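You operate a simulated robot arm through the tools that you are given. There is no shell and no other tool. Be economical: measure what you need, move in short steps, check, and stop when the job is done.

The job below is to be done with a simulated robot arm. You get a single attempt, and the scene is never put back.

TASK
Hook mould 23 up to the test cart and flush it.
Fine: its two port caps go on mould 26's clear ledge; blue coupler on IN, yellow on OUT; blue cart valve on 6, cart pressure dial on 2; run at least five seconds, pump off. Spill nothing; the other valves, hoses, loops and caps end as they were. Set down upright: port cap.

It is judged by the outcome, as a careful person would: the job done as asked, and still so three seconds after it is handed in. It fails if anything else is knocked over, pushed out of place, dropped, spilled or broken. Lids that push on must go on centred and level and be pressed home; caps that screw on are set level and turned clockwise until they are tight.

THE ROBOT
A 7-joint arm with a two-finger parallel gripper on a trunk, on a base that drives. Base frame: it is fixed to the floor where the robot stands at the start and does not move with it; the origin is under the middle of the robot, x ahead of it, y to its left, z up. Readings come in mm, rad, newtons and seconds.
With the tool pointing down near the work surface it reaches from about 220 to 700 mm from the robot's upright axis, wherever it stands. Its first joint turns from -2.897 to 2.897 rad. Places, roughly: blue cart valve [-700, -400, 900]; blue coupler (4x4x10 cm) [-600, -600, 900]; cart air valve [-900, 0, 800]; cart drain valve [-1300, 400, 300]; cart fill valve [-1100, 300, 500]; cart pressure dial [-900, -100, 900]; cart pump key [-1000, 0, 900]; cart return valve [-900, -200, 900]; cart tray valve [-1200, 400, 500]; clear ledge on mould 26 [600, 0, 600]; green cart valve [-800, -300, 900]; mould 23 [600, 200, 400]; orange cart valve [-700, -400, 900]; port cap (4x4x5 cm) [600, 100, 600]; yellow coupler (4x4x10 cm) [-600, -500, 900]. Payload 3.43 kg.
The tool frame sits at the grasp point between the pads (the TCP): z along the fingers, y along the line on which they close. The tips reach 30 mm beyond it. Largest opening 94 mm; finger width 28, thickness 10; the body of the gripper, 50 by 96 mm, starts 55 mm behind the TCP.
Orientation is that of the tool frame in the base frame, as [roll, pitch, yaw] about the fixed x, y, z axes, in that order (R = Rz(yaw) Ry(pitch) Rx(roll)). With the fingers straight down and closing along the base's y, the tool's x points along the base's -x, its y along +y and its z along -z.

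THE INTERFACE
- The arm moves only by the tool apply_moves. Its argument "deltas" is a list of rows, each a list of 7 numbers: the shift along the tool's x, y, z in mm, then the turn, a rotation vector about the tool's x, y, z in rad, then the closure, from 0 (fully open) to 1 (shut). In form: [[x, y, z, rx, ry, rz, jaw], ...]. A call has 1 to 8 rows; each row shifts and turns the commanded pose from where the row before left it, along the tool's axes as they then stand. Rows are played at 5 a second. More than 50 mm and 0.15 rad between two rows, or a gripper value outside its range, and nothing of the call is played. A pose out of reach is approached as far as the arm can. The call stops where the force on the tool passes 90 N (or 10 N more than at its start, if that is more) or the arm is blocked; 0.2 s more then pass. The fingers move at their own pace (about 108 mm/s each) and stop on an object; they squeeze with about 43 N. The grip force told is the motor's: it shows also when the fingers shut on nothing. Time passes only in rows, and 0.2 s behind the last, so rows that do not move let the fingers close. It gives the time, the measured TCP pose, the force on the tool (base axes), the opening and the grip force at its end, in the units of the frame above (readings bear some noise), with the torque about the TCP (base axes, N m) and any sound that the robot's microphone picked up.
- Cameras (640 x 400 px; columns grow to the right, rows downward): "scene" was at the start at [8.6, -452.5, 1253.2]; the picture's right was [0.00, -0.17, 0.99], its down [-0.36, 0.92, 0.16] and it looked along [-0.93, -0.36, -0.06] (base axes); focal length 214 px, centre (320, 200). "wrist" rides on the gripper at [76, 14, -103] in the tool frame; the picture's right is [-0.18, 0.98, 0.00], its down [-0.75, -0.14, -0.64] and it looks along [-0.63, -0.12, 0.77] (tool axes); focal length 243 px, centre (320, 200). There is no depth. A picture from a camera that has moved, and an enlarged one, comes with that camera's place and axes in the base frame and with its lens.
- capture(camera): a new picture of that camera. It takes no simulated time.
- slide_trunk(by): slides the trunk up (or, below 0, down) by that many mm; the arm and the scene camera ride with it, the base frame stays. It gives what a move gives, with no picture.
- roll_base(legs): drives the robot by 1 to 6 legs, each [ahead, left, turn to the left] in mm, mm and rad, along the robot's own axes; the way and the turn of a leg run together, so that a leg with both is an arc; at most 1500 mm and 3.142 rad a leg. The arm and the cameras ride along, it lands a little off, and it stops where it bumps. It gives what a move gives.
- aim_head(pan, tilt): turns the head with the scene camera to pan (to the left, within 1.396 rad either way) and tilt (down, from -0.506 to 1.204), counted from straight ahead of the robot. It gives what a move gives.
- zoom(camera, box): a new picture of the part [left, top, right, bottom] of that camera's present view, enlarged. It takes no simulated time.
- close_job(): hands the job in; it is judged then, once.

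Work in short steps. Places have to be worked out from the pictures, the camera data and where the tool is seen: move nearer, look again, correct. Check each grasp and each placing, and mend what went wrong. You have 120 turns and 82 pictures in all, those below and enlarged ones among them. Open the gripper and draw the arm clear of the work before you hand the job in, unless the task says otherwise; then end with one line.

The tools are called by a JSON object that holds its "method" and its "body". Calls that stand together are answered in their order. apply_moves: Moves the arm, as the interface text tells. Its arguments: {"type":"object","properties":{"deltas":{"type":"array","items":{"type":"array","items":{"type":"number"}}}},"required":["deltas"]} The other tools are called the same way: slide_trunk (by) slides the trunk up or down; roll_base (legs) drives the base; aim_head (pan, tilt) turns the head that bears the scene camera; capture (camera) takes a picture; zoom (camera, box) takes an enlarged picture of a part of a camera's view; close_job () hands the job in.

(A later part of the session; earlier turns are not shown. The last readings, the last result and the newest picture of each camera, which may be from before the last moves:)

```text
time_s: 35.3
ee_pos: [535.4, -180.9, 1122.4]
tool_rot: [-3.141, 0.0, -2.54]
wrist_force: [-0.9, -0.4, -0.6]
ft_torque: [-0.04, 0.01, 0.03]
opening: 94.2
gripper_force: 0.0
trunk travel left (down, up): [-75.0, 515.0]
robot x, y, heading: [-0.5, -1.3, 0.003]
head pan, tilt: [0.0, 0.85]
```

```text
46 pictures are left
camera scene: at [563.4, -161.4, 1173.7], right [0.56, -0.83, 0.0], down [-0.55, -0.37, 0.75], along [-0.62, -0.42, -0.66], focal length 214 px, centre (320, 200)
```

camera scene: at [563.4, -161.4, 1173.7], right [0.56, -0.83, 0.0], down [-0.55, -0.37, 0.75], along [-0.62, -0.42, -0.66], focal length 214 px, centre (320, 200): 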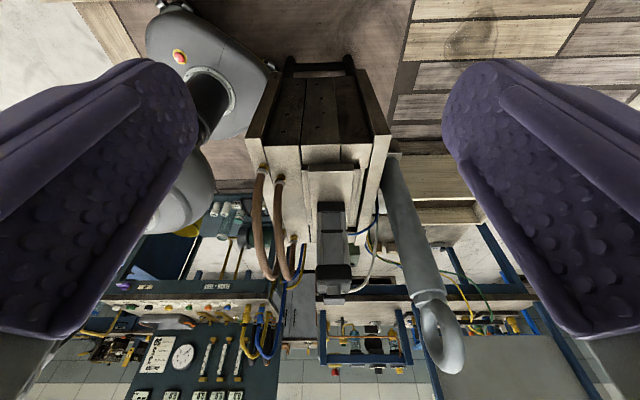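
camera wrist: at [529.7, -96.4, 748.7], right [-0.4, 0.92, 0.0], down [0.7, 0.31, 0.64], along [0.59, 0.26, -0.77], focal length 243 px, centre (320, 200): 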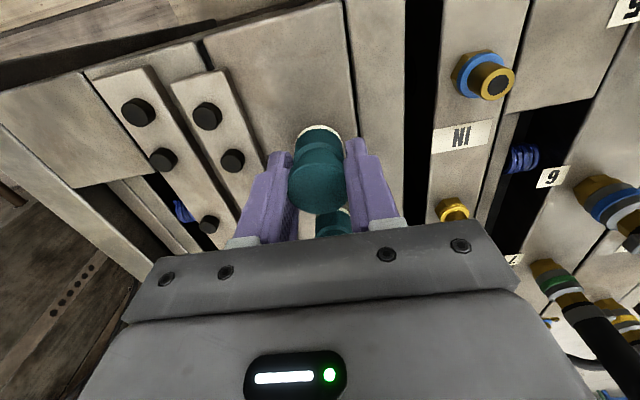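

A crate-like mould stands to the robot's right, and the cart lies behind. I bring the hand back over the right side (its start place) to survey.

{"method": "apply_moves", "body": {"deltas": [[46, 5, 0, 0, 0, 0, 0], [46, 5, 0, 0, 0, 0, 0], [46, 5, 0, 0, 0, 0, 0], [46, 5, 0, 0, 0, 0, 0], [46, 5, 0, 0, 0, 0, 0], [46, 15, 0, 0, 0, 0, 0]]}}

{"method": "apply_moves", "body": {"deltas": [[46, 15, 0, 0, 0, 0, 0], [46, 15, 0, 0, 0, 0, 0], [46, 15, 0, 0, 0, 0, 0], [46, 15, 0, 0, 0, 0, 0], [46, 15, 0, 0, 0, 0, 0], [46, 15, 0, 0, 0, 0, 0]]}}

{"method": "aim_head", "body": {"pan": 0, "tilt": 0.5}}

{"method": "capture", "body": {"camera": "scene"}}

```text
time_s: 36.7
ee_pos: [283.2, -304.1, 1125.1]
tool_rot: [-3.14, 0.0, -2.542]
wrist_force: [0.2, -0.4, 0.3]
ft_torque: [-0.01, 0.03, -0.03]
opening: 94.0
gripper_force: 0.1
trunk travel left (down, up): [-75.0, 515.0]
robot x, y, heading: [-3.9, -0.2, 0.003]
head pan, tilt: [0.0, 0.85]
```

```text
time_s: 38.1
ee_pos: [4.8, -384.2, 1126.0]
tool_rot: [3.14, 0.001, -2.54]
wrist_force: [0.3, 0.2, -0.1]
ft_torque: [0.01, -0.01, -0.02]
opening: 94.3
gripper_force: 0.0
trunk travel left (down, up): [-75.0, 515.0]
robot x, y, heading: [0.5, -0.4, -0.002]
head pan, tilt: [0.0, 0.85]
```

```text
time_s: 38.9
ee_pos: [6.3, -383.5, 1125.9]
tool_rot: [3.14, 0.001, -2.54]
wrist_force: [-0.3, 0.4, -0.1]
ft_torque: [0.01, 0.02, 0.02]
opening: 93.7
gripper_force: 0.0
trunk travel left (down, up): [-75.0, 515.0]
robot x, y, heading: [-1.1, -0.7, -0.002]
head pan, tilt: [0.0, 0.499]
```

```text
45 pictures are left
camera scene: at [58.8, -347.0, 1163.2], right [0.56, -0.83, 0.0], down [-0.72, -0.5, 0.48], along [-0.4, -0.27, -0.88], focal length 214 px, centre (320, 200)
```

scene: 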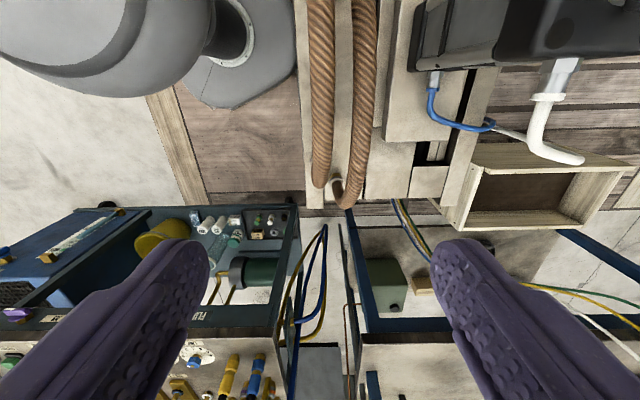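

The cart console lies beyond a corridor. I tilt the view back more to see its console and couplers.

{"method": "aim_head", "body": {"pan": -0.6, "tilt": 0.9}}

{"method": "capture", "body": {"camera": "scene"}}

```text
time_s: 39.9
ee_pos: [5.7, -383.7, 1126.2]
tool_rot: [-3.141, 0.001, -2.541]
wrist_force: [-0.3, 0.6, -0.6]
ft_torque: [-0.02, -0.04, -0.01]
opening: 93.9
gripper_force: 0.0
trunk travel left (down, up): [-75.0, 515.0]
robot x, y, heading: [2.0, -0.4, 0.001]
head pan, tilt: [-0.6, 0.901]
```

```text
44 pictures are left
camera scene: at [55.1, -401.2, 1191.8], right [0.47, -0.68, 0.56], down [-0.76, 0.01, 0.65], along [-0.45, -0.73, -0.51], focal length 214 px, centre (320, 200)
```

scene: 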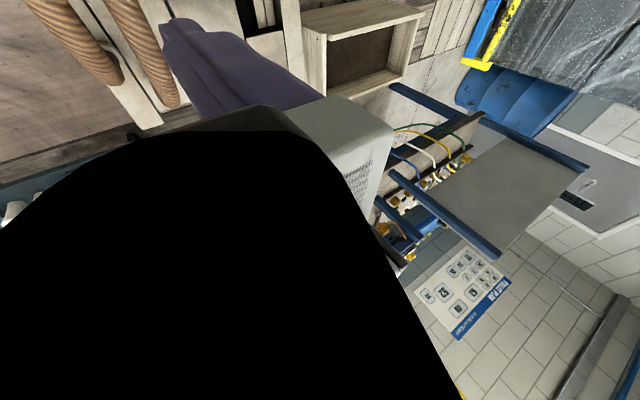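

The hand itself blocks the view; I spin the tool by π so the camera sits on the cart side.

{"method": "apply_moves", "body": {"deltas": [[0, 0, 0, 0, 0, 0.148, 0], [0, 0, 0, 0, 0, 0.148, 0], [0, 0, 0, 0, 0, 0.148, 0], [0, 0, 0, 0, 0, 0.148, 0], [0, 0, 0, 0, 0, 0.148, 0], [0, 0, 0, 0, 0, 0.148, 0], [0, 0, 0, 0, 0, 0.148, 0]]}}

{"method": "apply_moves", "body": {"deltas": [[0, 0, 0, 0, 0, 0.148, 0], [0, 0, 0, 0, 0, 0.148, 0], [0, 0, 0, 0, 0, 0.148, 0], [0, 0, 0, 0, 0, 0.148, 0], [0, 0, 0, 0, 0, 0.148, 0], [0, 0, 0, 0, 0, 0.148, 0], [0, 0, 0, 0, 0, 0.148, 0]]}}

{"method": "apply_moves", "body": {"deltas": [[0, 0, 0, 0, 0, 0.148, 0], [0, 0, 0, 0, 0, 0.148, 0], [0, 0, 0, 0, 0, 0.148, 0], [0, 0, 0, 0, 0, 0.148, 0], [0, 0, 0, 0, 0, 0.148, 0], [0, 0, 0, 0, 0, 0.148, 0], [0, 0, 0, 0, 0, 0.148, 0]]}}

{"method": "aim_head", "body": {"pan": 0, "tilt": -0.5}}

{"method": "capture", "body": {"camera": "scene"}}

```text
time_s: 41.5
ee_pos: [5.8, -386.8, 1125.2]
tool_rot: [3.141, -0.002, 2.702]
wrist_force: [-0.2, 0.4, -0.3]
ft_torque: [-0.01, -0.02, -0.01]
opening: 94.1
gripper_force: 0.1
trunk travel left (down, up): [-75.0, 515.0]
robot x, y, heading: [4.0, -0.6, -0.001]
head pan, tilt: [-0.6, 0.901]
```

```text
time_s: 43.1
ee_pos: [6.4, -387.0, 1123.2]
tool_rot: [3.141, 0.001, 1.667]
wrist_force: [0.6, -0.6, 0.1]
ft_torque: [0.02, 0.01, 0.02]
opening: 94.0
gripper_force: 0.1
trunk travel left (down, up): [-75.0, 515.0]
robot x, y, heading: [-2.6, -0.4, -0.001]
head pan, tilt: [-0.6, 0.901]
```

```text
time_s: 44.7
ee_pos: [6.5, -385.8, 1125.5]
tool_rot: [3.14, 0.001, 0.633]
wrist_force: [0.2, 0.1, 0.1]
ft_torque: [-0.02, -0.01, 0.0]
opening: 94.1
gripper_force: 0.1
trunk travel left (down, up): [-75.0, 515.0]
robot x, y, heading: [0.8, 2.4, 0.001]
head pan, tilt: [-0.6, 0.901]
```

```text
time_s: 46.2
ee_pos: [6.2, -386.4, 1126.0]
tool_rot: [3.14, -0.001, 0.635]
wrist_force: [0.0, -0.3, 0.5]
ft_torque: [-0.03, -0.02, -0.03]
opening: 93.8
gripper_force: 0.0
trunk travel left (down, up): [-75.0, 515.0]
robot x, y, heading: [0.1, 1.5, 0.001]
head pan, tilt: [0.0, -0.499]
```

```text
43 pictures are left
camera scene: at [-115.1, -474.2, 1186.5], right [-0.59, 0.81, 0.0], down [0.71, 0.52, -0.48], along [-0.39, -0.28, -0.88], focal length 214 px, centre (320, 200)
```

scene: 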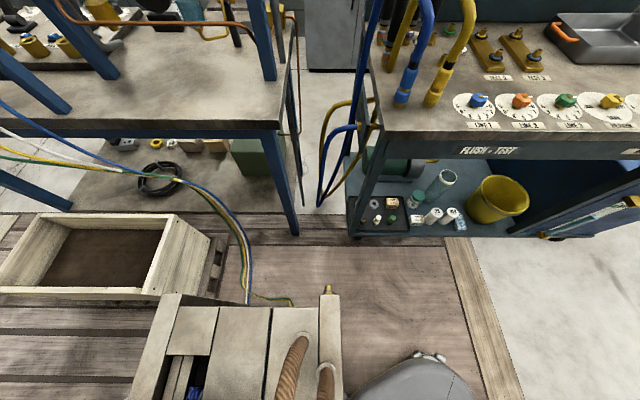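

Clear view: cart front is ≈700 mm ahead along f=(-.81,-.59); couplers at f≈812, l≈-131. I drive the robot 300 mm toward the cart.

{"method": "roll_base", "body": {"legs": [[-243, -177, 0]]}}

{"method": "aim_head", "body": {"pan": 0.5, "tilt": -0.5}}

{"method": "capture", "body": {"camera": "scene"}}

```text
time_s: 48.3
ee_pos: [-228.9, -564.7, 1125.0]
tool_rot: [3.141, 0.0, 0.636]
wrist_force: [1.1, -0.1, -1.0]
ft_torque: [0.0, 0.01, 0.02]
opening: 94.0
gripper_force: 0.1
trunk travel left (down, up): [-75.0, 515.0]
robot x, y, heading: [-233.2, -178.3, 0.005]
head pan, tilt: [0.0, -0.499]
```

```text
time_s: 49.2
ee_pos: [-228.8, -564.7, 1125.5]
tool_rot: [3.141, 0.0, 0.636]
wrist_force: [0.0, -0.1, 0.0]
ft_torque: [0.01, -0.02, -0.01]
opening: 93.8
gripper_force: 0.1
trunk travel left (down, up): [-75.0, 515.0]
robot x, y, heading: [-232.1, -176.1, 0.002]
head pan, tilt: [0.499, -0.499]
```

```text
42 pictures are left
camera scene: at [-329.9, -678.4, 1194.7], right [-0.52, 0.71, -0.48], down [0.84, 0.34, -0.42], along [-0.14, -0.62, -0.77], focal length 214 px, centre (320, 200)
```

scene: 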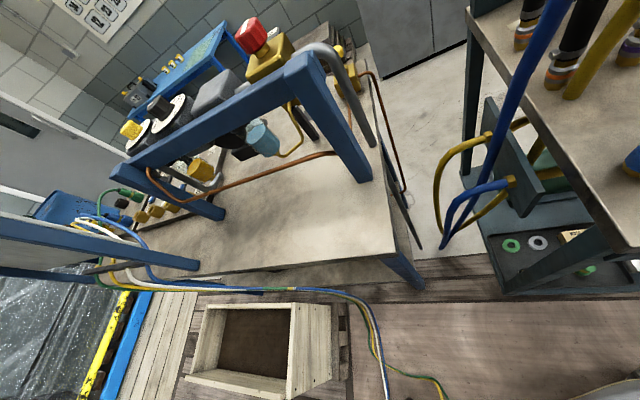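

Pan sign is opposite in this pose; look the other way to the couplers.

{"method": "aim_head", "body": {"pan": -0.5, "tilt": -0.4}}

{"method": "capture", "body": {"camera": "scene"}}

```text
time_s: 50.5
ee_pos: [-227.8, -565.3, 1126.5]
tool_rot: [3.14, 0.001, 0.636]
wrist_force: [0.3, 0.3, -0.6]
ft_torque: [-0.05, 0.02, -0.01]
opening: 93.8
gripper_force: 0.1
trunk travel left (down, up): [-75.0, 515.0]
robot x, y, heading: [-237.4, -181.7, 0.001]
head pan, tilt: [-0.499, -0.4]
```

```text
41 pictures are left
camera scene: at [-364.1, -620.3, 1189.4], right [-0.52, 0.71, 0.48], down [0.63, 0.7, -0.34], along [-0.57, 0.12, -0.81], focal length 214 px, centre (320, 200)
```

scene: 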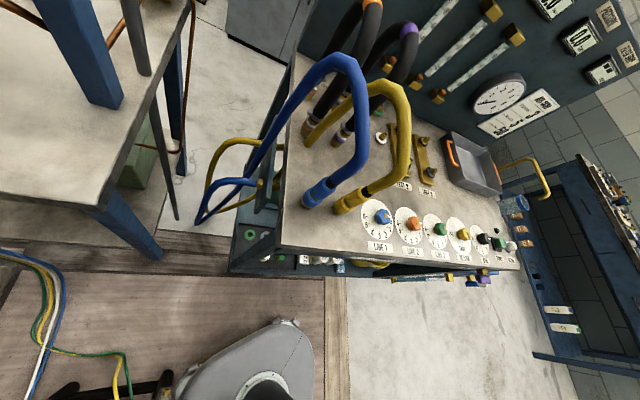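

{"method": "zoom", "body": {"camera": "scene", "box": [290, 120, 530, 270]}}

{"method": "zoom", "body": {"camera": "scene", "box": [220, 50, 440, 230]}}

```text
2.67 times, centred on (410, 195) of scene
camera zoom: at [-364.1, -620.3, 1189.4], right [-0.52, 0.71, 0.48], down [0.63, 0.7, -0.34], along [-0.57, 0.12, -0.81], focal length 572 px, centre (80, 213)
```

zoom: 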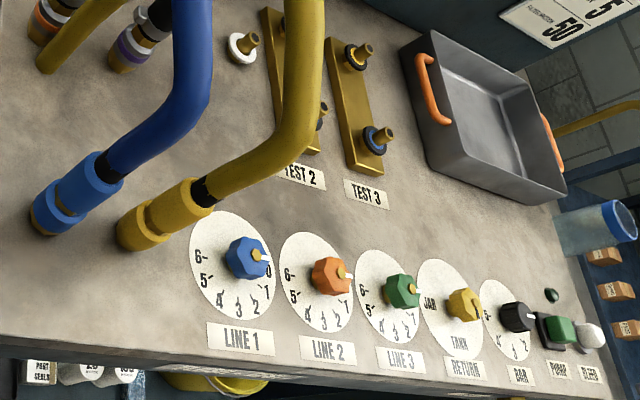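

```text
2.22 times, centred on (330, 140) of scene
camera zoom: at [-364.1, -620.3, 1189.4], right [-0.52, 0.71, 0.48], down [0.63, 0.7, -0.34], along [-0.57, 0.12, -0.81], focal length 477 px, centre (298, 333)
```

zoom: 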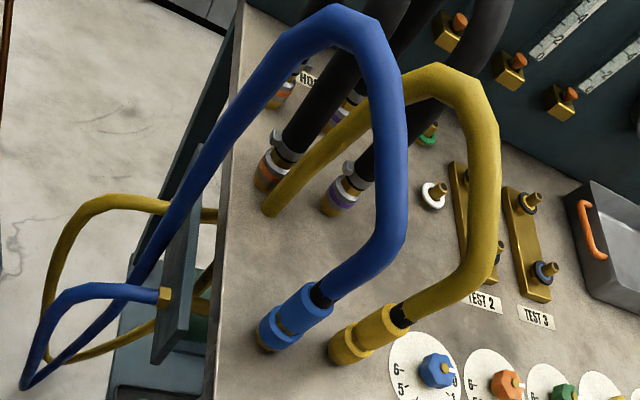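

Panel identified: LINE 1 is blue, BAR is the pressure dial, PUMP is the green key. The hoses rise vertically from the couplers, so I grip them tilted from the front. I move in front of them and tilt the tool ~45°.

{"method": "apply_moves", "body": {"deltas": [[-6, -38, 8, 0, 0, 0, 0.36], [-6, -38, 8, 0, 0, 0, 0.36], [-6, -38, 8, 0, 0, 0, 0.36], [-6, -38, 8, 0, 0, 0, 0.36], [-6, -38, 8, 0, 0, 0, 0.36]]}}

{"method": "apply_moves", "body": {"deltas": [[0, 0, 0, 0, -0.15, 0, 0.36], [0, 0, 0, 0, -0.15, 0, 0.36], [0, 0, 0, 0, -0.15, 0, 0.36], [0, 0, 0, 0, -0.15, 0, 0.36], [0, 0, 0, 0, -0.15, 0, 0.36], [0, 0, 0, 0, -0.1, 0, 0.36]]}}

{"method": "aim_head", "body": {"pan": 0, "tilt": 0.3}}

{"method": "capture", "body": {"camera": "scene"}}

{"method": "capture", "body": {"camera": "wrist"}}

```text
time_s: 51.7
ee_pos: [-364.8, -430.2, 1084.6]
tool_rot: [3.142, 0.0, 0.634]
wrist_force: [1.0, 0.5, 0.0]
ft_torque: [0.02, 0.02, 0.03]
opening: 60.0
gripper_force: 0.0
trunk travel left (down, up): [-75.0, 515.0]
robot x, y, heading: [-230.7, -182.1, 0.003]
head pan, tilt: [-0.499, -0.4]
```

```text
time_s: 53.1
ee_pos: [-374.0, -463.3, 1116.5]
tool_rot: [-3.139, 0.848, 0.637]
wrist_force: [0.5, 0.3, 0.4]
ft_torque: [-0.05, 0.0, 0.0]
opening: 59.9
gripper_force: 0.2
out of reach, approached as far as the arm can: row 5, 6
trunk travel left (down, up): [-75.0, 515.0]
robot x, y, heading: [-235.5, -179.0, 0.007]
head pan, tilt: [-0.499, -0.4]
```

```text
time_s: 54.1
ee_pos: [-375.5, -462.4, 1118.0]
tool_rot: [-3.14, 0.847, 0.635]
wrist_force: [-0.6, 0.0, 0.1]
ft_torque: [-0.02, -0.03, 0.0]
opening: 60.1
gripper_force: 0.0
trunk travel left (down, up): [-75.0, 515.0]
robot x, y, heading: [-234.5, -176.5, 0.004]
head pan, tilt: [0.0, 0.3]
```

```text
38 pictures are left
camera scene: at [-395.9, -478.0, 1201.9], right [-0.59, 0.81, 0.0], down [0.69, 0.51, -0.52], along [-0.42, -0.31, -0.85], focal length 214 px, centre (320, 200)
```

scene: 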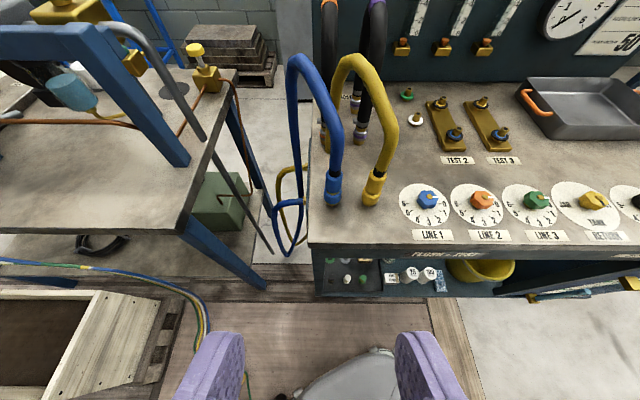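

```text
37 pictures are left
camera wrist: at [-263.9, -399.0, 1127.7], right [0.48, -0.86, 0.14], down [-0.1, 0.1, 0.99], along [-0.87, -0.49, -0.04], focal length 243 px, centre (320, 200)
```

wrist: 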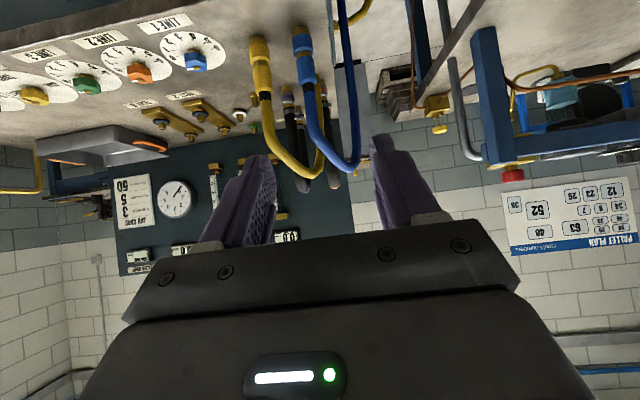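

Blue coupler base ≈(-567,-574,865), yellow ≈(-607,-518,865). I approach the blue one along the tilted tool axis and check how the pose tracks.

{"method": "apply_moves", "body": {"deltas": [[4, -6, 40, 0, 0, 0, 0.36], [4, -6, 40, 0, 0, 0, 0.36], [4, -6, 30, 0, 0, 0, 0.36]]}}

```text
time_s: 54.9
ee_pos: [-445.5, -495.5, 1039.0]
tool_rot: [3.141, 0.85, 0.636]
wrist_force: [0.2, 0.2, 0.1]
ft_torque: [0.03, -0.01, 0.0]
opening: 60.1
gripper_force: 0.0
out of reach, approached as far as the arm can: row 1
trunk travel left (down, up): [-75.0, 515.0]
robot x, y, heading: [-235.9, -179.0, 0.001]
head pan, tilt: [0.0, 0.3]
```

{"method": "apply_moves", "body": {"deltas": [[2, -4, 38, 0, 0, 0, 0.36], [3, -4, 39, 0, 0, 0, 0.36]]}}

{"method": "capture", "body": {"camera": "wrist"}}

{"method": "capture", "body": {"camera": "scene"}}

```text
time_s: 55.5
ee_pos: [-493.6, -523.5, 984.3]
tool_rot: [-3.141, 0.848, 0.636]
wrist_force: [0.2, 0.1, -1.0]
ft_torque: [-0.01, -0.01, 0.02]
opening: 60.3
gripper_force: 0.1
trunk travel left (down, up): [-75.0, 515.0]
robot x, y, heading: [-234.6, -179.2, 0.004]
head pan, tilt: [0.0, 0.3]
```

```text
36 pictures are left
camera wrist: at [-384.5, -459.2, 995.4], right [0.49, -0.86, 0.14], down [-0.1, 0.1, 0.99], along [-0.87, -0.49, -0.03], focal length 243 px, centre (320, 200)
```

wrist: 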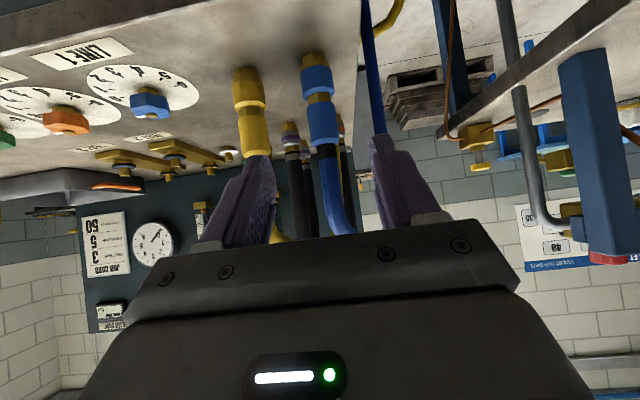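

```text
35 pictures are left
camera scene: at [-516.3, -538.1, 1069.8], right [-0.59, 0.8, 0.0], down [0.69, 0.51, -0.52], along [-0.42, -0.31, -0.85], focal length 214 px, centre (320, 200)
```

scene: 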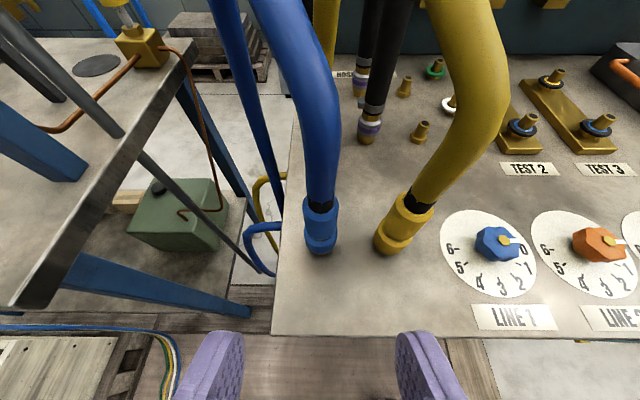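

Blue coupler axis at f≈802, l≈-127; hand at l≈-129. Advance along the tool axis onto it (opening still 60).

{"method": "apply_moves", "body": {"deltas": [[-1, -1, 35, 0, 0, 0, 0.36], [-1, -1, 35, 0, 0, 0, 0.36], [-1, 0, 30, 0, 0, 0, 0.36]]}}

{"method": "capture", "body": {"camera": "wrist"}}

{"method": "capture", "body": {"camera": "scene"}}

```text
time_s: 56.3
ee_pos: [-560.3, -568.1, 923.0]
tool_rot: [-3.14, 0.852, 0.635]
wrist_force: [0.8, 0.0, -0.1]
ft_torque: [-0.02, 0.03, -0.03]
opening: 60.0
gripper_force: 0.0
trunk travel left (down, up): [-75.0, 515.0]
robot x, y, heading: [-233.6, -176.0, 0.002]
head pan, tilt: [0.0, 0.3]
```

```text
34 pictures are left
camera wrist: at [-449.3, -503.4, 932.4], right [0.49, -0.86, 0.14], down [-0.1, 0.1, 0.99], along [-0.87, -0.49, -0.03], focal length 243 px, centre (320, 200)
```

wrist: 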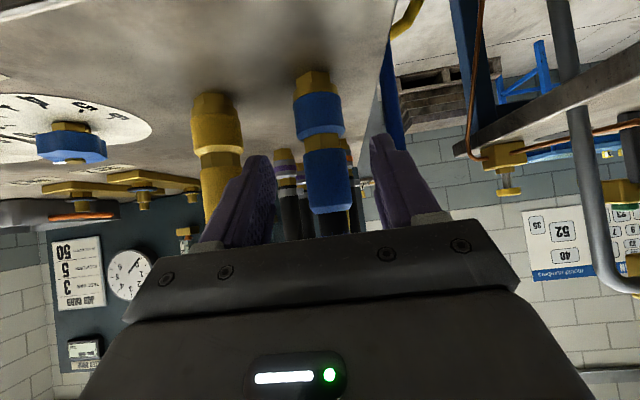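

```text
33 pictures are left
camera scene: at [-581.0, -582.3, 1007.1], right [-0.59, 0.8, 0.0], down [0.69, 0.51, -0.52], along [-0.42, -0.31, -0.85], focal length 214 px, centre (320, 200)
```

scene: 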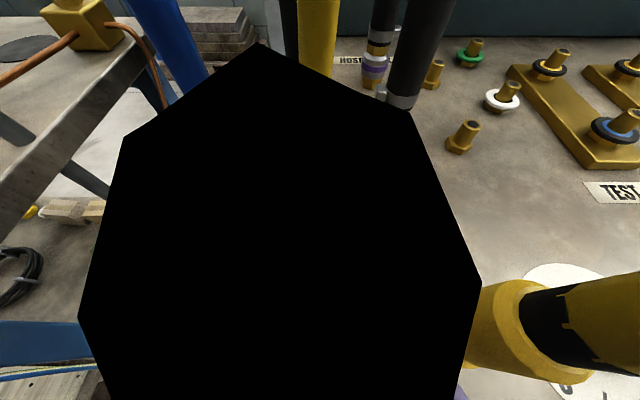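

Centred between the fingers (the scene camera passes inside the hose without contact — it has no body). Final advance and close.

{"method": "apply_moves", "body": {"deltas": [[4, 0, 22, 0, 0, 0, 0.36], [0, 0, 0, 0, 0, 0, 0.6], [0, 0, 0, 0, 0, 0, 1], [0, 0, 0, 0, 0, 0, 1]]}}

{"method": "capture", "body": {"camera": "wrist"}}

```text
time_s: 57.3
ee_pos: [-568.2, -576.7, 904.4]
tool_rot: [3.141, 0.85, 0.639]
wrist_force: [5.5, -8.7, 5.2]
ft_torque: [-0.34, -0.2, 0.22]
opening: 31.4
gripper_force: 43.2
trunk travel left (down, up): [-75.0, 515.0]
robot x, y, heading: [-233.5, -180.9, 0.002]
head pan, tilt: [0.0, 0.3]
```

```text
32 pictures are left
camera wrist: at [-458.6, -512.6, 914.6], right [0.49, -0.86, 0.14], down [-0.1, 0.1, 0.99], along [-0.87, -0.5, -0.03], focal length 243 px, centre (320, 200)
```

wrist: 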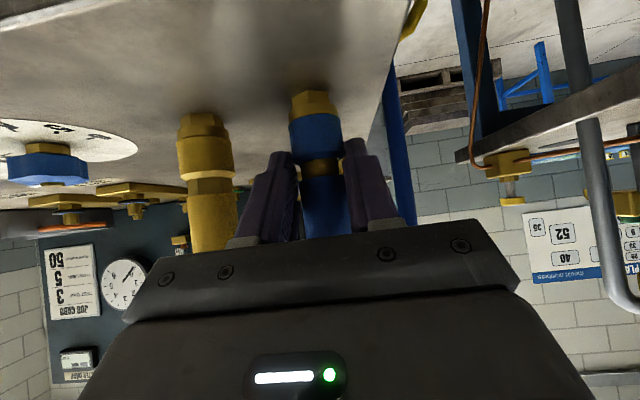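

Grip works, but OUT must be fitted first (approach passes over IN), so I release blue untouched and take the yellow coupler first: back off 85 mm, shift 69 mm, view.

{"method": "apply_moves", "body": {"deltas": [[0, 2, 0, 0, 0, 0, 1], [0, 0, 0, 0, 0, 0, 0.36], [0, 0, 0, 0, 0, 0, 0.36], [0, 0, -45, 0, 0, 0, 0.36], [0, 0, -40, 0, 0, 0, 0.36], [0, -35, 0, 0, 0, 0, 0.36], [0, -35, 0, 0, 0, 0, 0.36]]}}

{"method": "capture", "body": {"camera": "wrist"}}

```text
time_s: 58.9
ee_pos: [-557.9, -481.1, 961.1]
tool_rot: [3.141, 0.847, 0.636]
wrist_force: [-0.2, -0.6, -0.9]
ft_torque: [0.01, -0.01, 0.0]
opening: 60.3
gripper_force: 0.0
trunk travel left (down, up): [-75.0, 515.0]
robot x, y, heading: [-231.6, -178.8, 0.004]
head pan, tilt: [0.0, 0.3]
```

```text
31 pictures are left
camera wrist: at [-448.6, -416.8, 971.7], right [0.49, -0.86, 0.14], down [-0.1, 0.1, 0.99], along [-0.87, -0.49, -0.03], focal length 243 px, centre (320, 200)
```

wrist: 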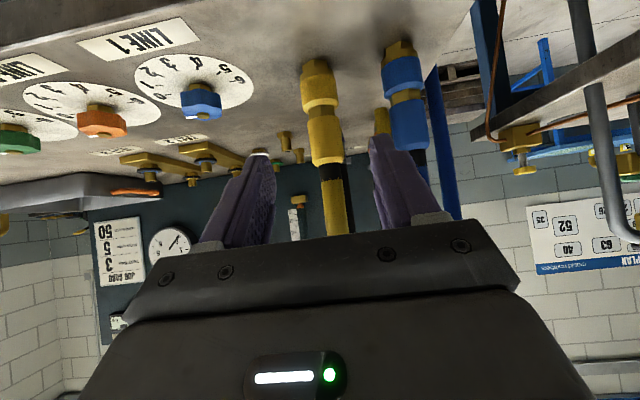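

Yellow centred. Advance 85 mm and close.

{"method": "apply_moves", "body": {"deltas": [[0, 0, 45, 0, 0, 0, 0.36], [0, 0, 40, 0, 0, 0, 0.36], [0, 0, 0, 0, 0, 0, 0.6], [0, 0, 0, 0, 0, 0, 1], [0, 0, 0, 0, 0, 0, 1]]}}

{"method": "capture", "body": {"camera": "wrist"}}

```text
time_s: 60.1
ee_pos: [-609.1, -520.2, 904.3]
tool_rot: [-3.14, 0.851, 0.639]
wrist_force: [6.2, -9.4, 0.2]
ft_torque: [-0.34, -0.15, 0.28]
opening: 31.2
gripper_force: 43.1
trunk travel left (down, up): [-75.0, 515.0]
robot x, y, heading: [-235.7, -178.1, -0.0]
head pan, tilt: [0.0, 0.3]
```

```text
30 pictures are left
camera wrist: at [-499.6, -455.7, 914.5], right [0.49, -0.86, 0.14], down [-0.1, 0.1, 0.99], along [-0.87, -0.5, -0.03], focal length 243 px, centre (320, 200)
```

wrist: 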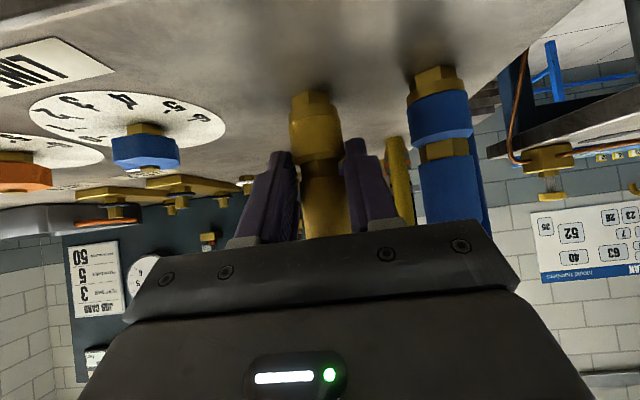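

Gripped. Relieve the side load and lift vertically in small steps.

{"method": "apply_moves", "body": {"deltas": [[0, 2, 0, 0, 0, 0, 1], [-1.5, 0, -1.3, 0, 0, 0, 1], [-3, 0, -2.6, 0, 0, 0, 1]]}}

```text
time_s: 60.9
ee_pos: [-609.8, -521.8, 910.5]
tool_rot: [-3.141, 0.851, 0.633]
wrist_force: [0.1, 0.0, -1.5]
ft_torque: [0.0, 0.03, 0.01]
opening: 31.3
gripper_force: 43.3
trunk travel left (down, up): [-75.0, 515.0]
robot x, y, heading: [-236.1, -177.2, 0.003]
head pan, tilt: [0.0, 0.3]
```

It lifts freely. Raise 120 mm and check.

{"method": "apply_moves", "body": {"deltas": [[-15, 0, -13.2, 0, 0, 0, 1], [-30, 0, -26.4, 0, 0, 0, 1], [-30, 0, -26.4, 0, 0, 0, 1], [-22, 0, -20, 0, 0, 0, 1]]}}

{"method": "capture", "body": {"camera": "wrist"}}

```text
time_s: 61.9
ee_pos: [-608.6, -523.5, 1039.7]
tool_rot: [3.141, 0.851, 0.637]
wrist_force: [1.1, -0.9, -1.0]
ft_torque: [-0.01, -0.04, -0.01]
opening: 31.4
gripper_force: 42.9
trunk travel left (down, up): [-75.0, 515.0]
robot x, y, heading: [-239.4, -176.8, 0.004]
head pan, tilt: [0.0, 0.3]
```

```text
29 pictures are left
camera wrist: at [-498.2, -459.2, 1049.5], right [0.49, -0.86, 0.14], down [-0.1, 0.1, 0.99], along [-0.87, -0.49, -0.03], focal length 243 px, centre (320, 200)
```

wrist: 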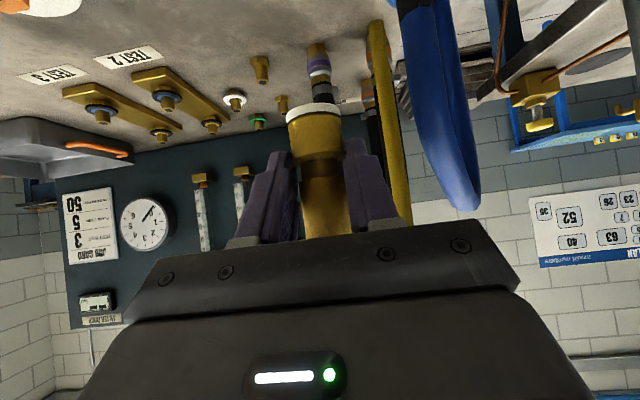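

Coupler held vertical. Raise further, then drive back to the starting station.

{"method": "apply_moves", "body": {"deltas": [[-28, 0, -25, 0, 0, 0, 1], [-28, 0, -25, 0, 0, 0, 1], [-28, 0, -25, 0, 0, 0, 1]]}}

{"method": "roll_base", "body": {"legs": [[236, 178, 0]]}}

{"method": "apply_moves", "body": {"deltas": [[3.3, 44.7, -3.8, -0.0676, 0, -0.0594, 1], [3.3, 44.7, -3.8, -0.0676, 0, -0.0594, 1], [3.3, 44.7, -3.8, -0.0676, 0, -0.0594, 1], [3.3, 44.7, -3.8, -0.0676, 0, -0.0594, 1], [3.3, 44.7, -3.8, -0.0676, 0, -0.0594, 1]]}}

```text
time_s: 62.7
ee_pos: [-607.8, -520.3, 1154.8]
tool_rot: [-3.139, 0.852, 0.64]
wrist_force: [1.2, 0.1, -2.0]
ft_torque: [-0.01, 0.0, 0.01]
opening: 31.6
gripper_force: 42.6
trunk travel left (down, up): [-75.0, 515.0]
robot x, y, heading: [-236.1, -178.2, -0.001]
head pan, tilt: [0.0, 0.3]
```

```text
time_s: 64.8
ee_pos: [-371.8, -341.9, 1154.4]
tool_rot: [-3.141, 0.851, 0.631]
wrist_force: [0.2, 1.1, -2.6]
ft_torque: [0.02, -0.02, 0.0]
opening: 31.5
gripper_force: 42.3
trunk travel left (down, up): [-75.0, 515.0]
robot x, y, heading: [-2.1, -1.1, -0.001]
head pan, tilt: [0.0, 0.3]
```

```text
time_s: 66.0
ee_pos: [-193.6, -478.3, 1155.4]
tool_rot: [-3.141, 0.848, 1.084]
wrist_force: [0.6, -0.9, -2.2]
ft_torque: [0.01, -0.03, 0.03]
opening: 31.2
gripper_force: 43.2
trunk travel left (down, up): [-75.0, 515.0]
robot x, y, heading: [5.3, -1.9, -0.003]
head pan, tilt: [0.0, 0.3]
```

The arc works. Continue swinging.

{"method": "apply_moves", "body": {"deltas": [[3.3, 44.7, -3.8, -0.0676, 0, -0.0594, 1], [3.3, 44.7, -3.8, -0.0676, 0, -0.0594, 1], [3.3, 44.7, -3.8, -0.0676, 0, -0.0594, 1], [3.3, 44.7, -3.8, -0.0676, 0, -0.0594, 1], [3.3, 44.7, -3.8, -0.0676, 0, -0.0594, 1], [3.3, 44.7, -3.8, -0.0676, 0, -0.0594, 1], [3.3, 44.7, -3.8, -0.0676, 0, -0.0594, 1], [3.3, 44.7, -3.8, -0.0676, 0, -0.0594, 1]]}}

{"method": "apply_moves", "body": {"deltas": [[3.3, 44.7, -3.8, -0.0676, 0, -0.0594, 1], [3.3, 44.7, -3.8, -0.0676, 0, -0.0594, 1], [3.3, 44.7, -3.8, -0.0676, 0, -0.0594, 1], [3.3, 44.7, -3.8, -0.0676, 0, -0.0594, 1], [3.3, 44.7, -3.8, -0.0676, 0, -0.0594, 1], [3.3, 44.7, -3.8, -0.0676, 0, -0.0594, 1], [3.3, 44.7, -3.8, -0.0676, 0, -0.0594, 1], [3.3, 44.7, -3.8, -0.0676, 0, -0.0594, 1]]}}

{"method": "aim_head", "body": {"pan": 0, "tilt": 0.3}}

{"method": "capture", "body": {"camera": "scene"}}

```text
time_s: 67.8
ee_pos: [154.2, -499.9, 1152.4]
tool_rot: [3.14, 0.85, 1.803]
wrist_force: [-0.2, -0.1, -2.5]
ft_torque: [0.04, 0.0, -0.02]
opening: 31.4
gripper_force: 43.1
trunk travel left (down, up): [-75.0, 515.0]
robot x, y, heading: [2.9, -4.6, 0.004]
head pan, tilt: [0.0, 0.3]
```

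```text
time_s: 69.6
ee_pos: [436.9, -284.3, 1155.4]
tool_rot: [-3.141, 0.849, 2.523]
wrist_force: [-0.5, -0.2, -1.5]
ft_torque: [0.01, 0.0, 0.02]
opening: 31.3
gripper_force: 42.7
trunk travel left (down, up): [-75.0, 515.0]
robot x, y, heading: [2.7, -4.4, -0.0]
head pan, tilt: [0.0, 0.3]
```

```text
time_s: 70.2
ee_pos: [436.8, -285.0, 1154.5]
tool_rot: [-3.141, 0.85, 2.518]
wrist_force: [0.4, -0.4, -1.9]
ft_torque: [0.02, 0.01, 0.03]
opening: 31.5
gripper_force: 42.7
trunk travel left (down, up): [-75.0, 515.0]
robot x, y, heading: [-1.3, -5.0, -0.001]
head pan, tilt: [0.0, 0.3]
```

```text
28 pictures are left
camera scene: at [458.2, -299.3, 1239.7], right [-0.58, -0.81, 0.0], down [-0.69, 0.5, -0.52], along [0.42, -0.3, -0.85], focal length 214 px, centre (320, 200)
```

scene: 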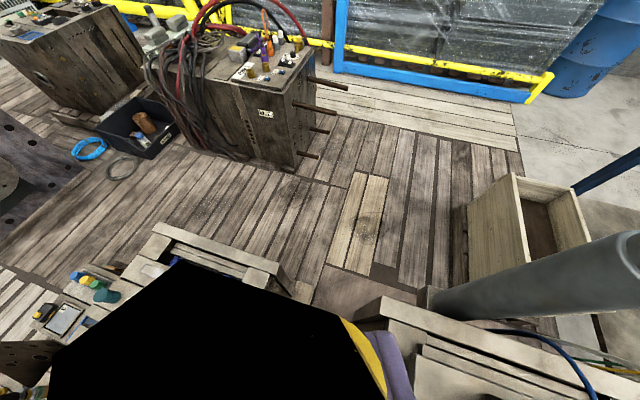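

Swing on toward the mould: five more arc rows, then yaw to align with the mould.

{"method": "apply_moves", "body": {"deltas": [[3.3, 44.7, -3.8, -0.0676, 0, -0.0594, 1], [3.3, 44.7, -3.8, -0.0676, 0, -0.0594, 1], [3.3, 44.7, -3.8, -0.0676, 0, -0.0594, 1], [3.3, 44.7, -3.8, -0.0676, 0, -0.0594, 1], [3.3, 44.7, -3.8, -0.0676, 0, -0.0594, 1]]}}

{"method": "apply_moves", "body": {"deltas": [[0, 0, 0, -0.073, 0, -0.064, 1], [0, 0, 0, -0.073, 0, -0.064, 1], [0, 0, 0, -0.073, 0, -0.064, 1], [0, 0, 0, -0.073, 0, -0.064, 1], [0, 0, 0, -0.073, 0, -0.064, 1], [0, 0, 0, -0.073, 0, -0.064, 1], [0, 0, 0, -0.073, 0, -0.064, 1], [0, 0, 0, -0.073, 0, -0.064, 1]]}}

```text
time_s: 71.4
ee_pos: [511.6, -72.7, 1154.9]
tool_rot: [3.141, 0.85, 2.969]
wrist_force: [-1.1, 0.7, -0.8]
ft_torque: [0.01, 0.05, -0.02]
opening: 31.0
gripper_force: 43.0
trunk travel left (down, up): [-75.0, 515.0]
robot x, y, heading: [1.7, -2.5, -0.002]
head pan, tilt: [0.0, 0.3]
```

```text
time_s: 73.2
ee_pos: [507.9, -73.2, 1154.7]
tool_rot: [-3.14, 0.847, -2.536]
wrist_force: [-0.7, -0.6, -1.4]
ft_torque: [-0.06, 0.01, -0.02]
opening: 31.5
gripper_force: 43.0
trunk travel left (down, up): [-75.0, 515.0]
robot x, y, heading: [2.3, 0.8, -0.003]
head pan, tilt: [0.0, 0.3]
```

Aligned (yaw -2.54). Descend toward the OUT port, stopping well above.

{"method": "apply_moves", "body": {"deltas": [[25, 6.6, 38.6, 0, 0, 0, 1], [25, 6.6, 38.6, 0, 0, 0, 1], [25, 6.6, 38.6, 0, 0, 0, 1], [25, 6.6, 38.6, 0, 0, 0, 1], [25, 6.6, 38.6, 0, 0, 0, 1], [25, 6.6, 38.6, 0, 0, 0, 1], [25, 6.6, 38.6, 0, 0, 0, 1], [25, 6.6, 38.6, 0, 0, 0, 1]]}}

{"method": "capture", "body": {"camera": "wrist"}}

```text
time_s: 75.0
ee_pos: [560.0, 25.4, 799.8]
tool_rot: [3.141, 0.85, -2.537]
wrist_force: [-0.5, -0.1, -2.2]
ft_torque: [-0.01, 0.01, -0.01]
opening: 31.2
gripper_force: 43.0
trunk travel left (down, up): [-75.0, 515.0]
robot x, y, heading: [-1.8, -4.4, -0.007]
head pan, tilt: [0.0, 0.3]
```

```text
27 pictures are left
camera wrist: at [446.6, -34.4, 809.4], right [-0.46, 0.88, 0.14], down [0.09, -0.11, 0.99], along [0.88, 0.47, -0.03], focal length 243 px, centre (320, 200)
```

wrist: 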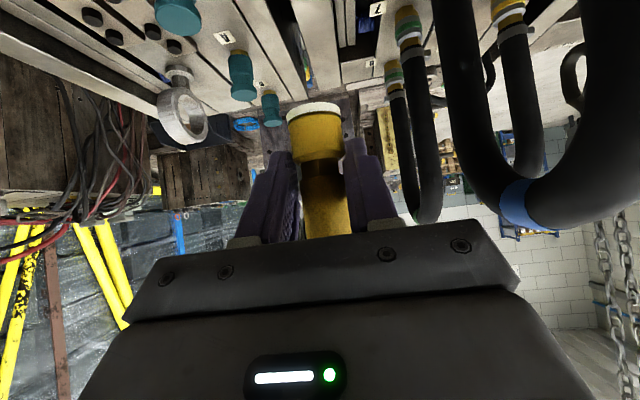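

Continue to a hover over OUT with ~50 mm to spare, and look from both cameras.

{"method": "apply_moves", "body": {"deltas": [[12.8, 0.6, 41, 0, 0, 0, 1], [12.8, 0.6, 41, 0, 0, 0, 1], [12.8, 0.6, 41, 0, 0, 0, 1]]}}

{"method": "aim_head", "body": {"pan": 0.9, "tilt": 1.2}}

{"method": "capture", "body": {"camera": "wrist"}}

{"method": "capture", "body": {"camera": "scene"}}

```text
time_s: 75.8
ee_pos: [611.6, 67.6, 690.6]
tool_rot: [3.141, 0.849, -2.536]
wrist_force: [-0.3, 0.6, -1.2]
ft_torque: [0.01, 0.05, -0.01]
opening: 31.1
gripper_force: 42.7
trunk travel left (down, up): [-75.0, 515.0]
robot x, y, heading: [-1.6, 0.1, -0.002]
head pan, tilt: [0.0, 0.3]
```

```text
time_s: 77.0
ee_pos: [612.5, 67.9, 690.3]
tool_rot: [3.14, 0.85, -2.536]
wrist_force: [-0.3, 0.9, -1.5]
ft_torque: [-0.01, 0.04, 0.04]
opening: 31.2
gripper_force: 42.6
trunk travel left (down, up): [-75.0, 515.0]
robot x, y, heading: [-2.4, -1.8, -0.001]
head pan, tilt: [0.901, 1.201]
```

```text
26 pictures are left
camera wrist: at [499.0, 6.9, 700.4], right [-0.46, 0.88, 0.14], down [0.09, -0.11, 0.99], along [0.88, 0.47, -0.03], focal length 243 px, centre (320, 200)
```

wrist: 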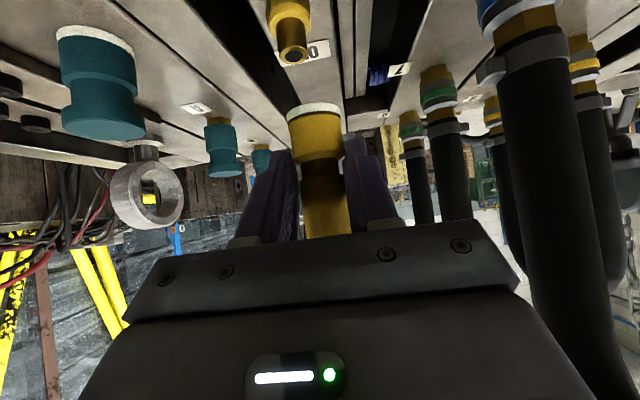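

```text
25 pictures are left
camera scene: at [534.5, 67.9, 759.6], right [0.84, -0.18, -0.52], down [-0.14, -0.98, 0.11], along [-0.53, -0.02, -0.85], focal length 214 px, centre (320, 200)
```

scene: 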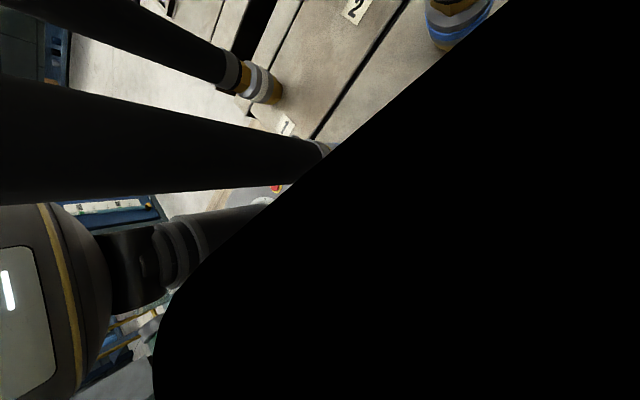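

The head view is blocked; I zoom the wrist view to compare coupler and port axes.

{"method": "zoom", "body": {"camera": "wrist", "box": [220, 0, 420, 125]}}

```text
3.20 times, centred on (320, 62) of wrist
camera zoom: at [499.0, 6.9, 700.4], right [-0.46, 0.88, 0.14], down [0.09, -0.11, 0.99], along [0.88, 0.47, -0.03], focal length 776 px, centre (320, 640)
```

zoom: 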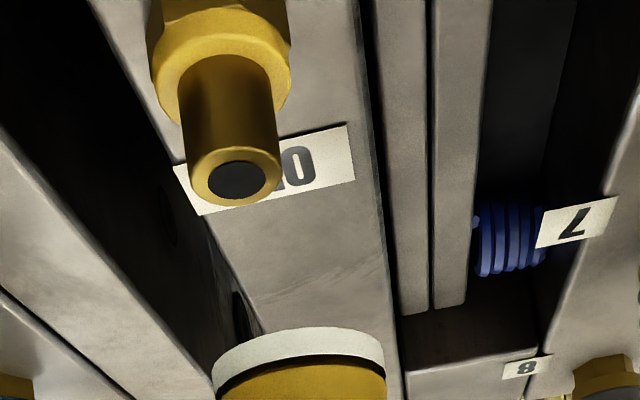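

The port axis appears ~7 mm toward +n of the coupler axis (base odometry shifted). To get depth too, I shift 60 mm sideways for parallax.

{"method": "apply_moves", "body": {"deltas": [[0, -30, 0, 0, 0, 0, 1], [0, -30, 0, 0, 0, 0, 1], [0, 0, 0, 0, 0, 0, 1]]}}

{"method": "zoom", "body": {"camera": "wrist", "box": [260, 0, 460, 125]}}

```text
time_s: 77.8
ee_pos: [646.2, 18.3, 691.1]
tool_rot: [3.141, 0.849, -2.537]
wrist_force: [0.0, 0.2, -2.2]
ft_torque: [-0.01, 0.06, -0.01]
opening: 31.2
gripper_force: 43.0
trunk travel left (down, up): [-75.0, 515.0]
robot x, y, heading: [2.9, -4.5, -0.006]
head pan, tilt: [0.901, 1.201]
```

```text
3.20 times, centred on (360, 62) of wrist
camera zoom: at [533.3, -43.6, 702.1], right [-0.46, 0.88, 0.14], down [0.09, -0.11, 0.99], along [0.88, 0.47, -0.03], focal length 776 px, centre (192, 640)
```

zoom: 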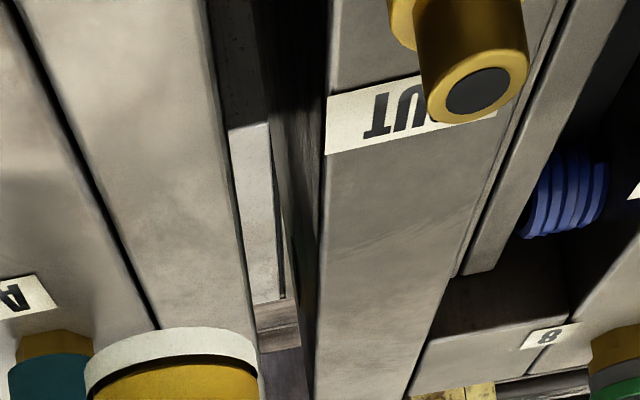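

Triangulated port tip ≈(612.3,63.9,618). I return with the ~6 mm sideways correction and use the head camera offset to the side to measure the fore-aft offset.

{"method": "apply_moves", "body": {"deltas": [[0, 27, 0, 0, 0, 0, 1], [0, 27, 0, 0, 0, 0, 1], [0, 0, 0, 0, 0, 0, 1]]}}

{"method": "aim_head", "body": {"pan": -0.6, "tilt": 0.6}}

{"method": "capture", "body": {"camera": "scene"}}

```text
time_s: 78.6
ee_pos: [614.9, 60.6, 693.1]
tool_rot: [3.141, 0.85, -2.537]
wrist_force: [-0.6, 0.5, -1.3]
ft_torque: [0.0, 0.02, 0.02]
opening: 30.9
gripper_force: 43.1
trunk travel left (down, up): [-75.0, 515.0]
robot x, y, heading: [5.7, -2.2, -0.0]
head pan, tilt: [0.901, 1.201]
```

```text
time_s: 80.2
ee_pos: [615.5, 62.7, 693.3]
tool_rot: [3.141, 0.85, -2.538]
wrist_force: [-0.3, -0.7, -2.0]
ft_torque: [-0.02, 0.03, 0.01]
opening: 31.0
gripper_force: 42.6
trunk travel left (down, up): [-75.0, 515.0]
robot x, y, heading: [2.6, -0.4, -0.004]
head pan, tilt: [-0.6, 0.6]
```

```text
22 pictures are left
camera scene: at [637.9, 18.0, 770.6], right [0.12, -0.92, 0.37], down [-0.92, -0.25, -0.31], along [0.38, -0.3, -0.87], focal length 214 px, centre (320, 200)
```

scene: 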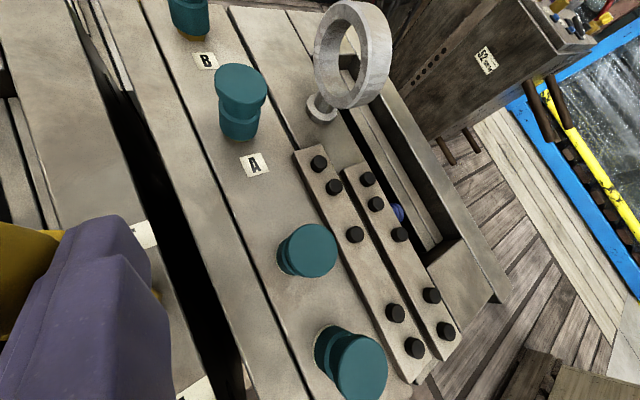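

The coupler is at the edge; smaller pan.

{"method": "aim_head", "body": {"pan": -0.3, "tilt": 0.85}}

{"method": "capture", "body": {"camera": "scene"}}

```text
time_s: 81.0
ee_pos: [614.4, 61.1, 693.1]
tool_rot: [3.141, 0.85, -2.54]
wrist_force: [0.0, 1.1, -1.3]
ft_torque: [-0.02, 0.0, 0.01]
opening: 30.7
gripper_force: 42.8
trunk travel left (down, up): [-75.0, 515.0]
robot x, y, heading: [1.0, -2.8, -0.001]
head pan, tilt: [-0.3, 0.85]
```

```text
21 pictures are left
camera scene: at [612.5, 32.9, 753.8], right [0.36, -0.91, 0.2], down [-0.93, -0.37, -0.02], along [0.09, -0.17, -0.98], focal length 214 px, centre (320, 200)
```

scene: 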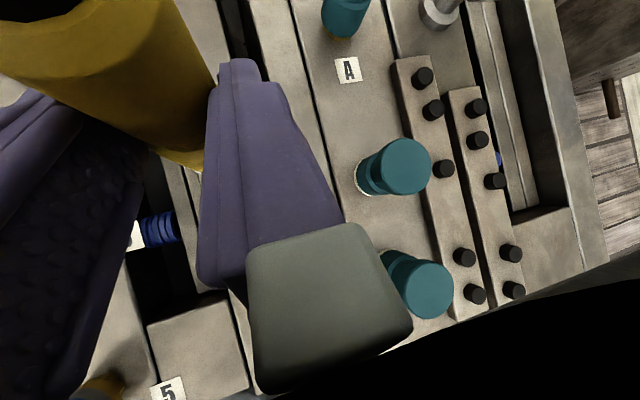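

Silhouette geometry, wrist size and the cart view all say the coupler axis sits ≈16.5 mm ahead of the TCP (near the fingertips). So I back off 17 mm along u, 1.5 mm sideways, and recheck.

{"method": "apply_moves", "body": {"deltas": [[11.2, 1.5, -12.8, 0, 0, 0, 1], [0, 0, 0, 0, 0, 0, 1]]}}

{"method": "zoom", "body": {"camera": "wrist", "box": [220, 0, 420, 125]}}

```text
time_s: 81.6
ee_pos: [600.4, 52.4, 691.3]
tool_rot: [3.141, 0.85, -2.538]
wrist_force: [-0.3, -0.5, -2.7]
ft_torque: [-0.02, 0.03, -0.01]
opening: 30.9
gripper_force: 42.9
trunk travel left (down, up): [-75.0, 515.0]
robot x, y, heading: [0.3, -4.6, 0.001]
head pan, tilt: [-0.3, 0.85]
```

```text
3.20 times, centred on (320, 62) of wrist
camera zoom: at [487.3, -7.4, 701.7], right [-0.46, 0.88, 0.14], down [0.09, -0.11, 0.99], along [0.88, 0.47, -0.03], focal length 776 px, centre (320, 640)
```

zoom: 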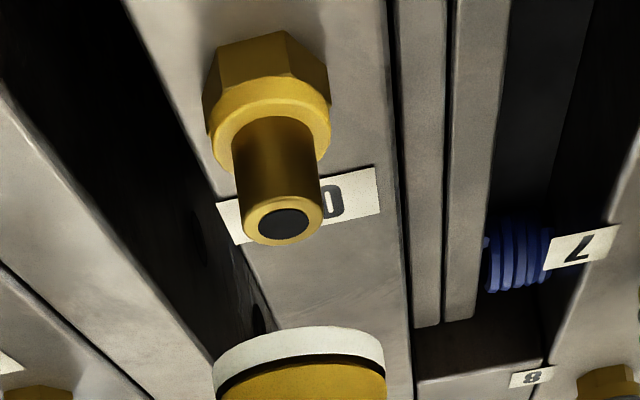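

Now the axes coincide within ~1 mm; rim is ≈27 mm above the port tip. Lower 26 mm gently, then sense.

{"method": "apply_moves", "body": {"deltas": [[9, 0.5, 7.9, 0, 0, 0, 1], [7.5, 0, 6.6, 0, 0, 0, 1], [3, 0, 2.6, 0, 0, 0, 1], [0, 0, 0, 0, 0, 0, 1]]}}

{"method": "zoom", "body": {"camera": "wrist", "box": [220, 0, 420, 125]}}

```text
time_s: 82.6
ee_pos: [602.2, 53.9, 666.0]
tool_rot: [-3.142, 0.849, -2.537]
wrist_force: [-0.3, 0.3, -2.1]
ft_torque: [-0.02, 0.03, -0.01]
opening: 30.8
gripper_force: 42.8
trunk travel left (down, up): [-75.0, 515.0]
robot x, y, heading: [-0.9, 0.6, -0.008]
head pan, tilt: [-0.3, 0.85]
```

```text
3.20 times, centred on (320, 62) of wrist
camera zoom: at [488.2, -5.8, 675.6], right [-0.46, 0.88, 0.14], down [0.09, -0.11, 0.99], along [0.88, 0.47, -0.03], focal length 776 px, centre (320, 640)
```

zoom: 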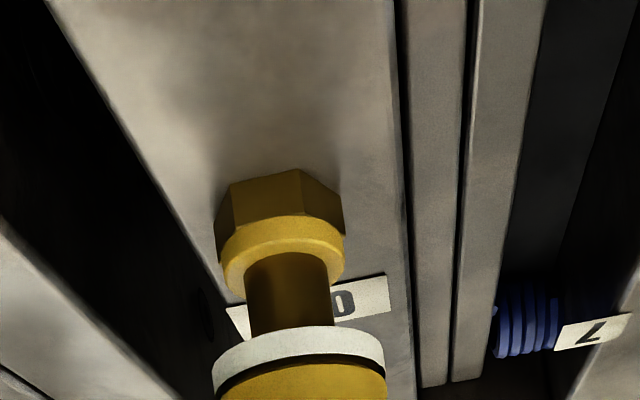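

Pin is entering/at the rim, offset <1 mm. Lower on in small steps with force checks.

{"method": "apply_moves", "body": {"deltas": [[3, -0.6, 2.6, 0, 0, 0, 1], [3, 0, 2.6, 0, 0, 0, 1], [3, 0, 2.6, 0, 0, 0, 1]]}}

```text
time_s: 83.4
ee_pos: [600.7, 52.8, 653.1]
tool_rot: [3.14, 0.85, -2.539]
wrist_force: [-10.7, -1.5, 1.6]
ft_torque: [-0.01, 0.46, 0.09]
opening: 30.9
gripper_force: 42.7
trunk travel left (down, up): [-75.0, 515.0]
robot x, y, heading: [2.7, -2.2, -0.004]
head pan, tilt: [-0.3, 0.85]
```

It's on the pin with ~10 N side load toward -u; shift 1.6 mm that way and continue down.

{"method": "apply_moves", "body": {"deltas": [[1.1, 0.8, -1.2, 0, 0, 0, 1], [3, 0, 2.6, 0, 0, 0, 1], [3, 0, 2.6, 0, 0, 0, 1]]}}

```text
time_s: 84.2
ee_pos: [600.5, 54.3, 645.0]
tool_rot: [3.139, 0.848, -2.538]
wrist_force: [-11.9, 0.0, 3.7]
ft_torque: [0.06, 0.36, 0.13]
opening: 31.0
gripper_force: 43.5
trunk travel left (down, up): [-75.0, 515.0]
robot x, y, heading: [5.4, -3.2, -0.002]
head pan, tilt: [-0.3, 0.85]
```

{"method": "apply_moves", "body": {"deltas": [[1.1, 1.0, -1.2, 0, 0, 0, 1], [3, 0, 2.6, 0, 0, 0, 1], [3, 0, 2.6, 0, 0, 0, 1]]}}

```text
time_s: 85.0
ee_pos: [599.8, 53.3, 644.5]
tool_rot: [-3.135, 0.867, -2.532]
wrist_force: [-3.6, -1.5, 60.2]
ft_torque: [0.5, -0.86, -0.01]
opening: 31.2
gripper_force: 43.4
trunk travel left (down, up): [-75.0, 515.0]
robot x, y, heading: [2.0, -1.8, -0.007]
head pan, tilt: [-0.3, 0.85]
```

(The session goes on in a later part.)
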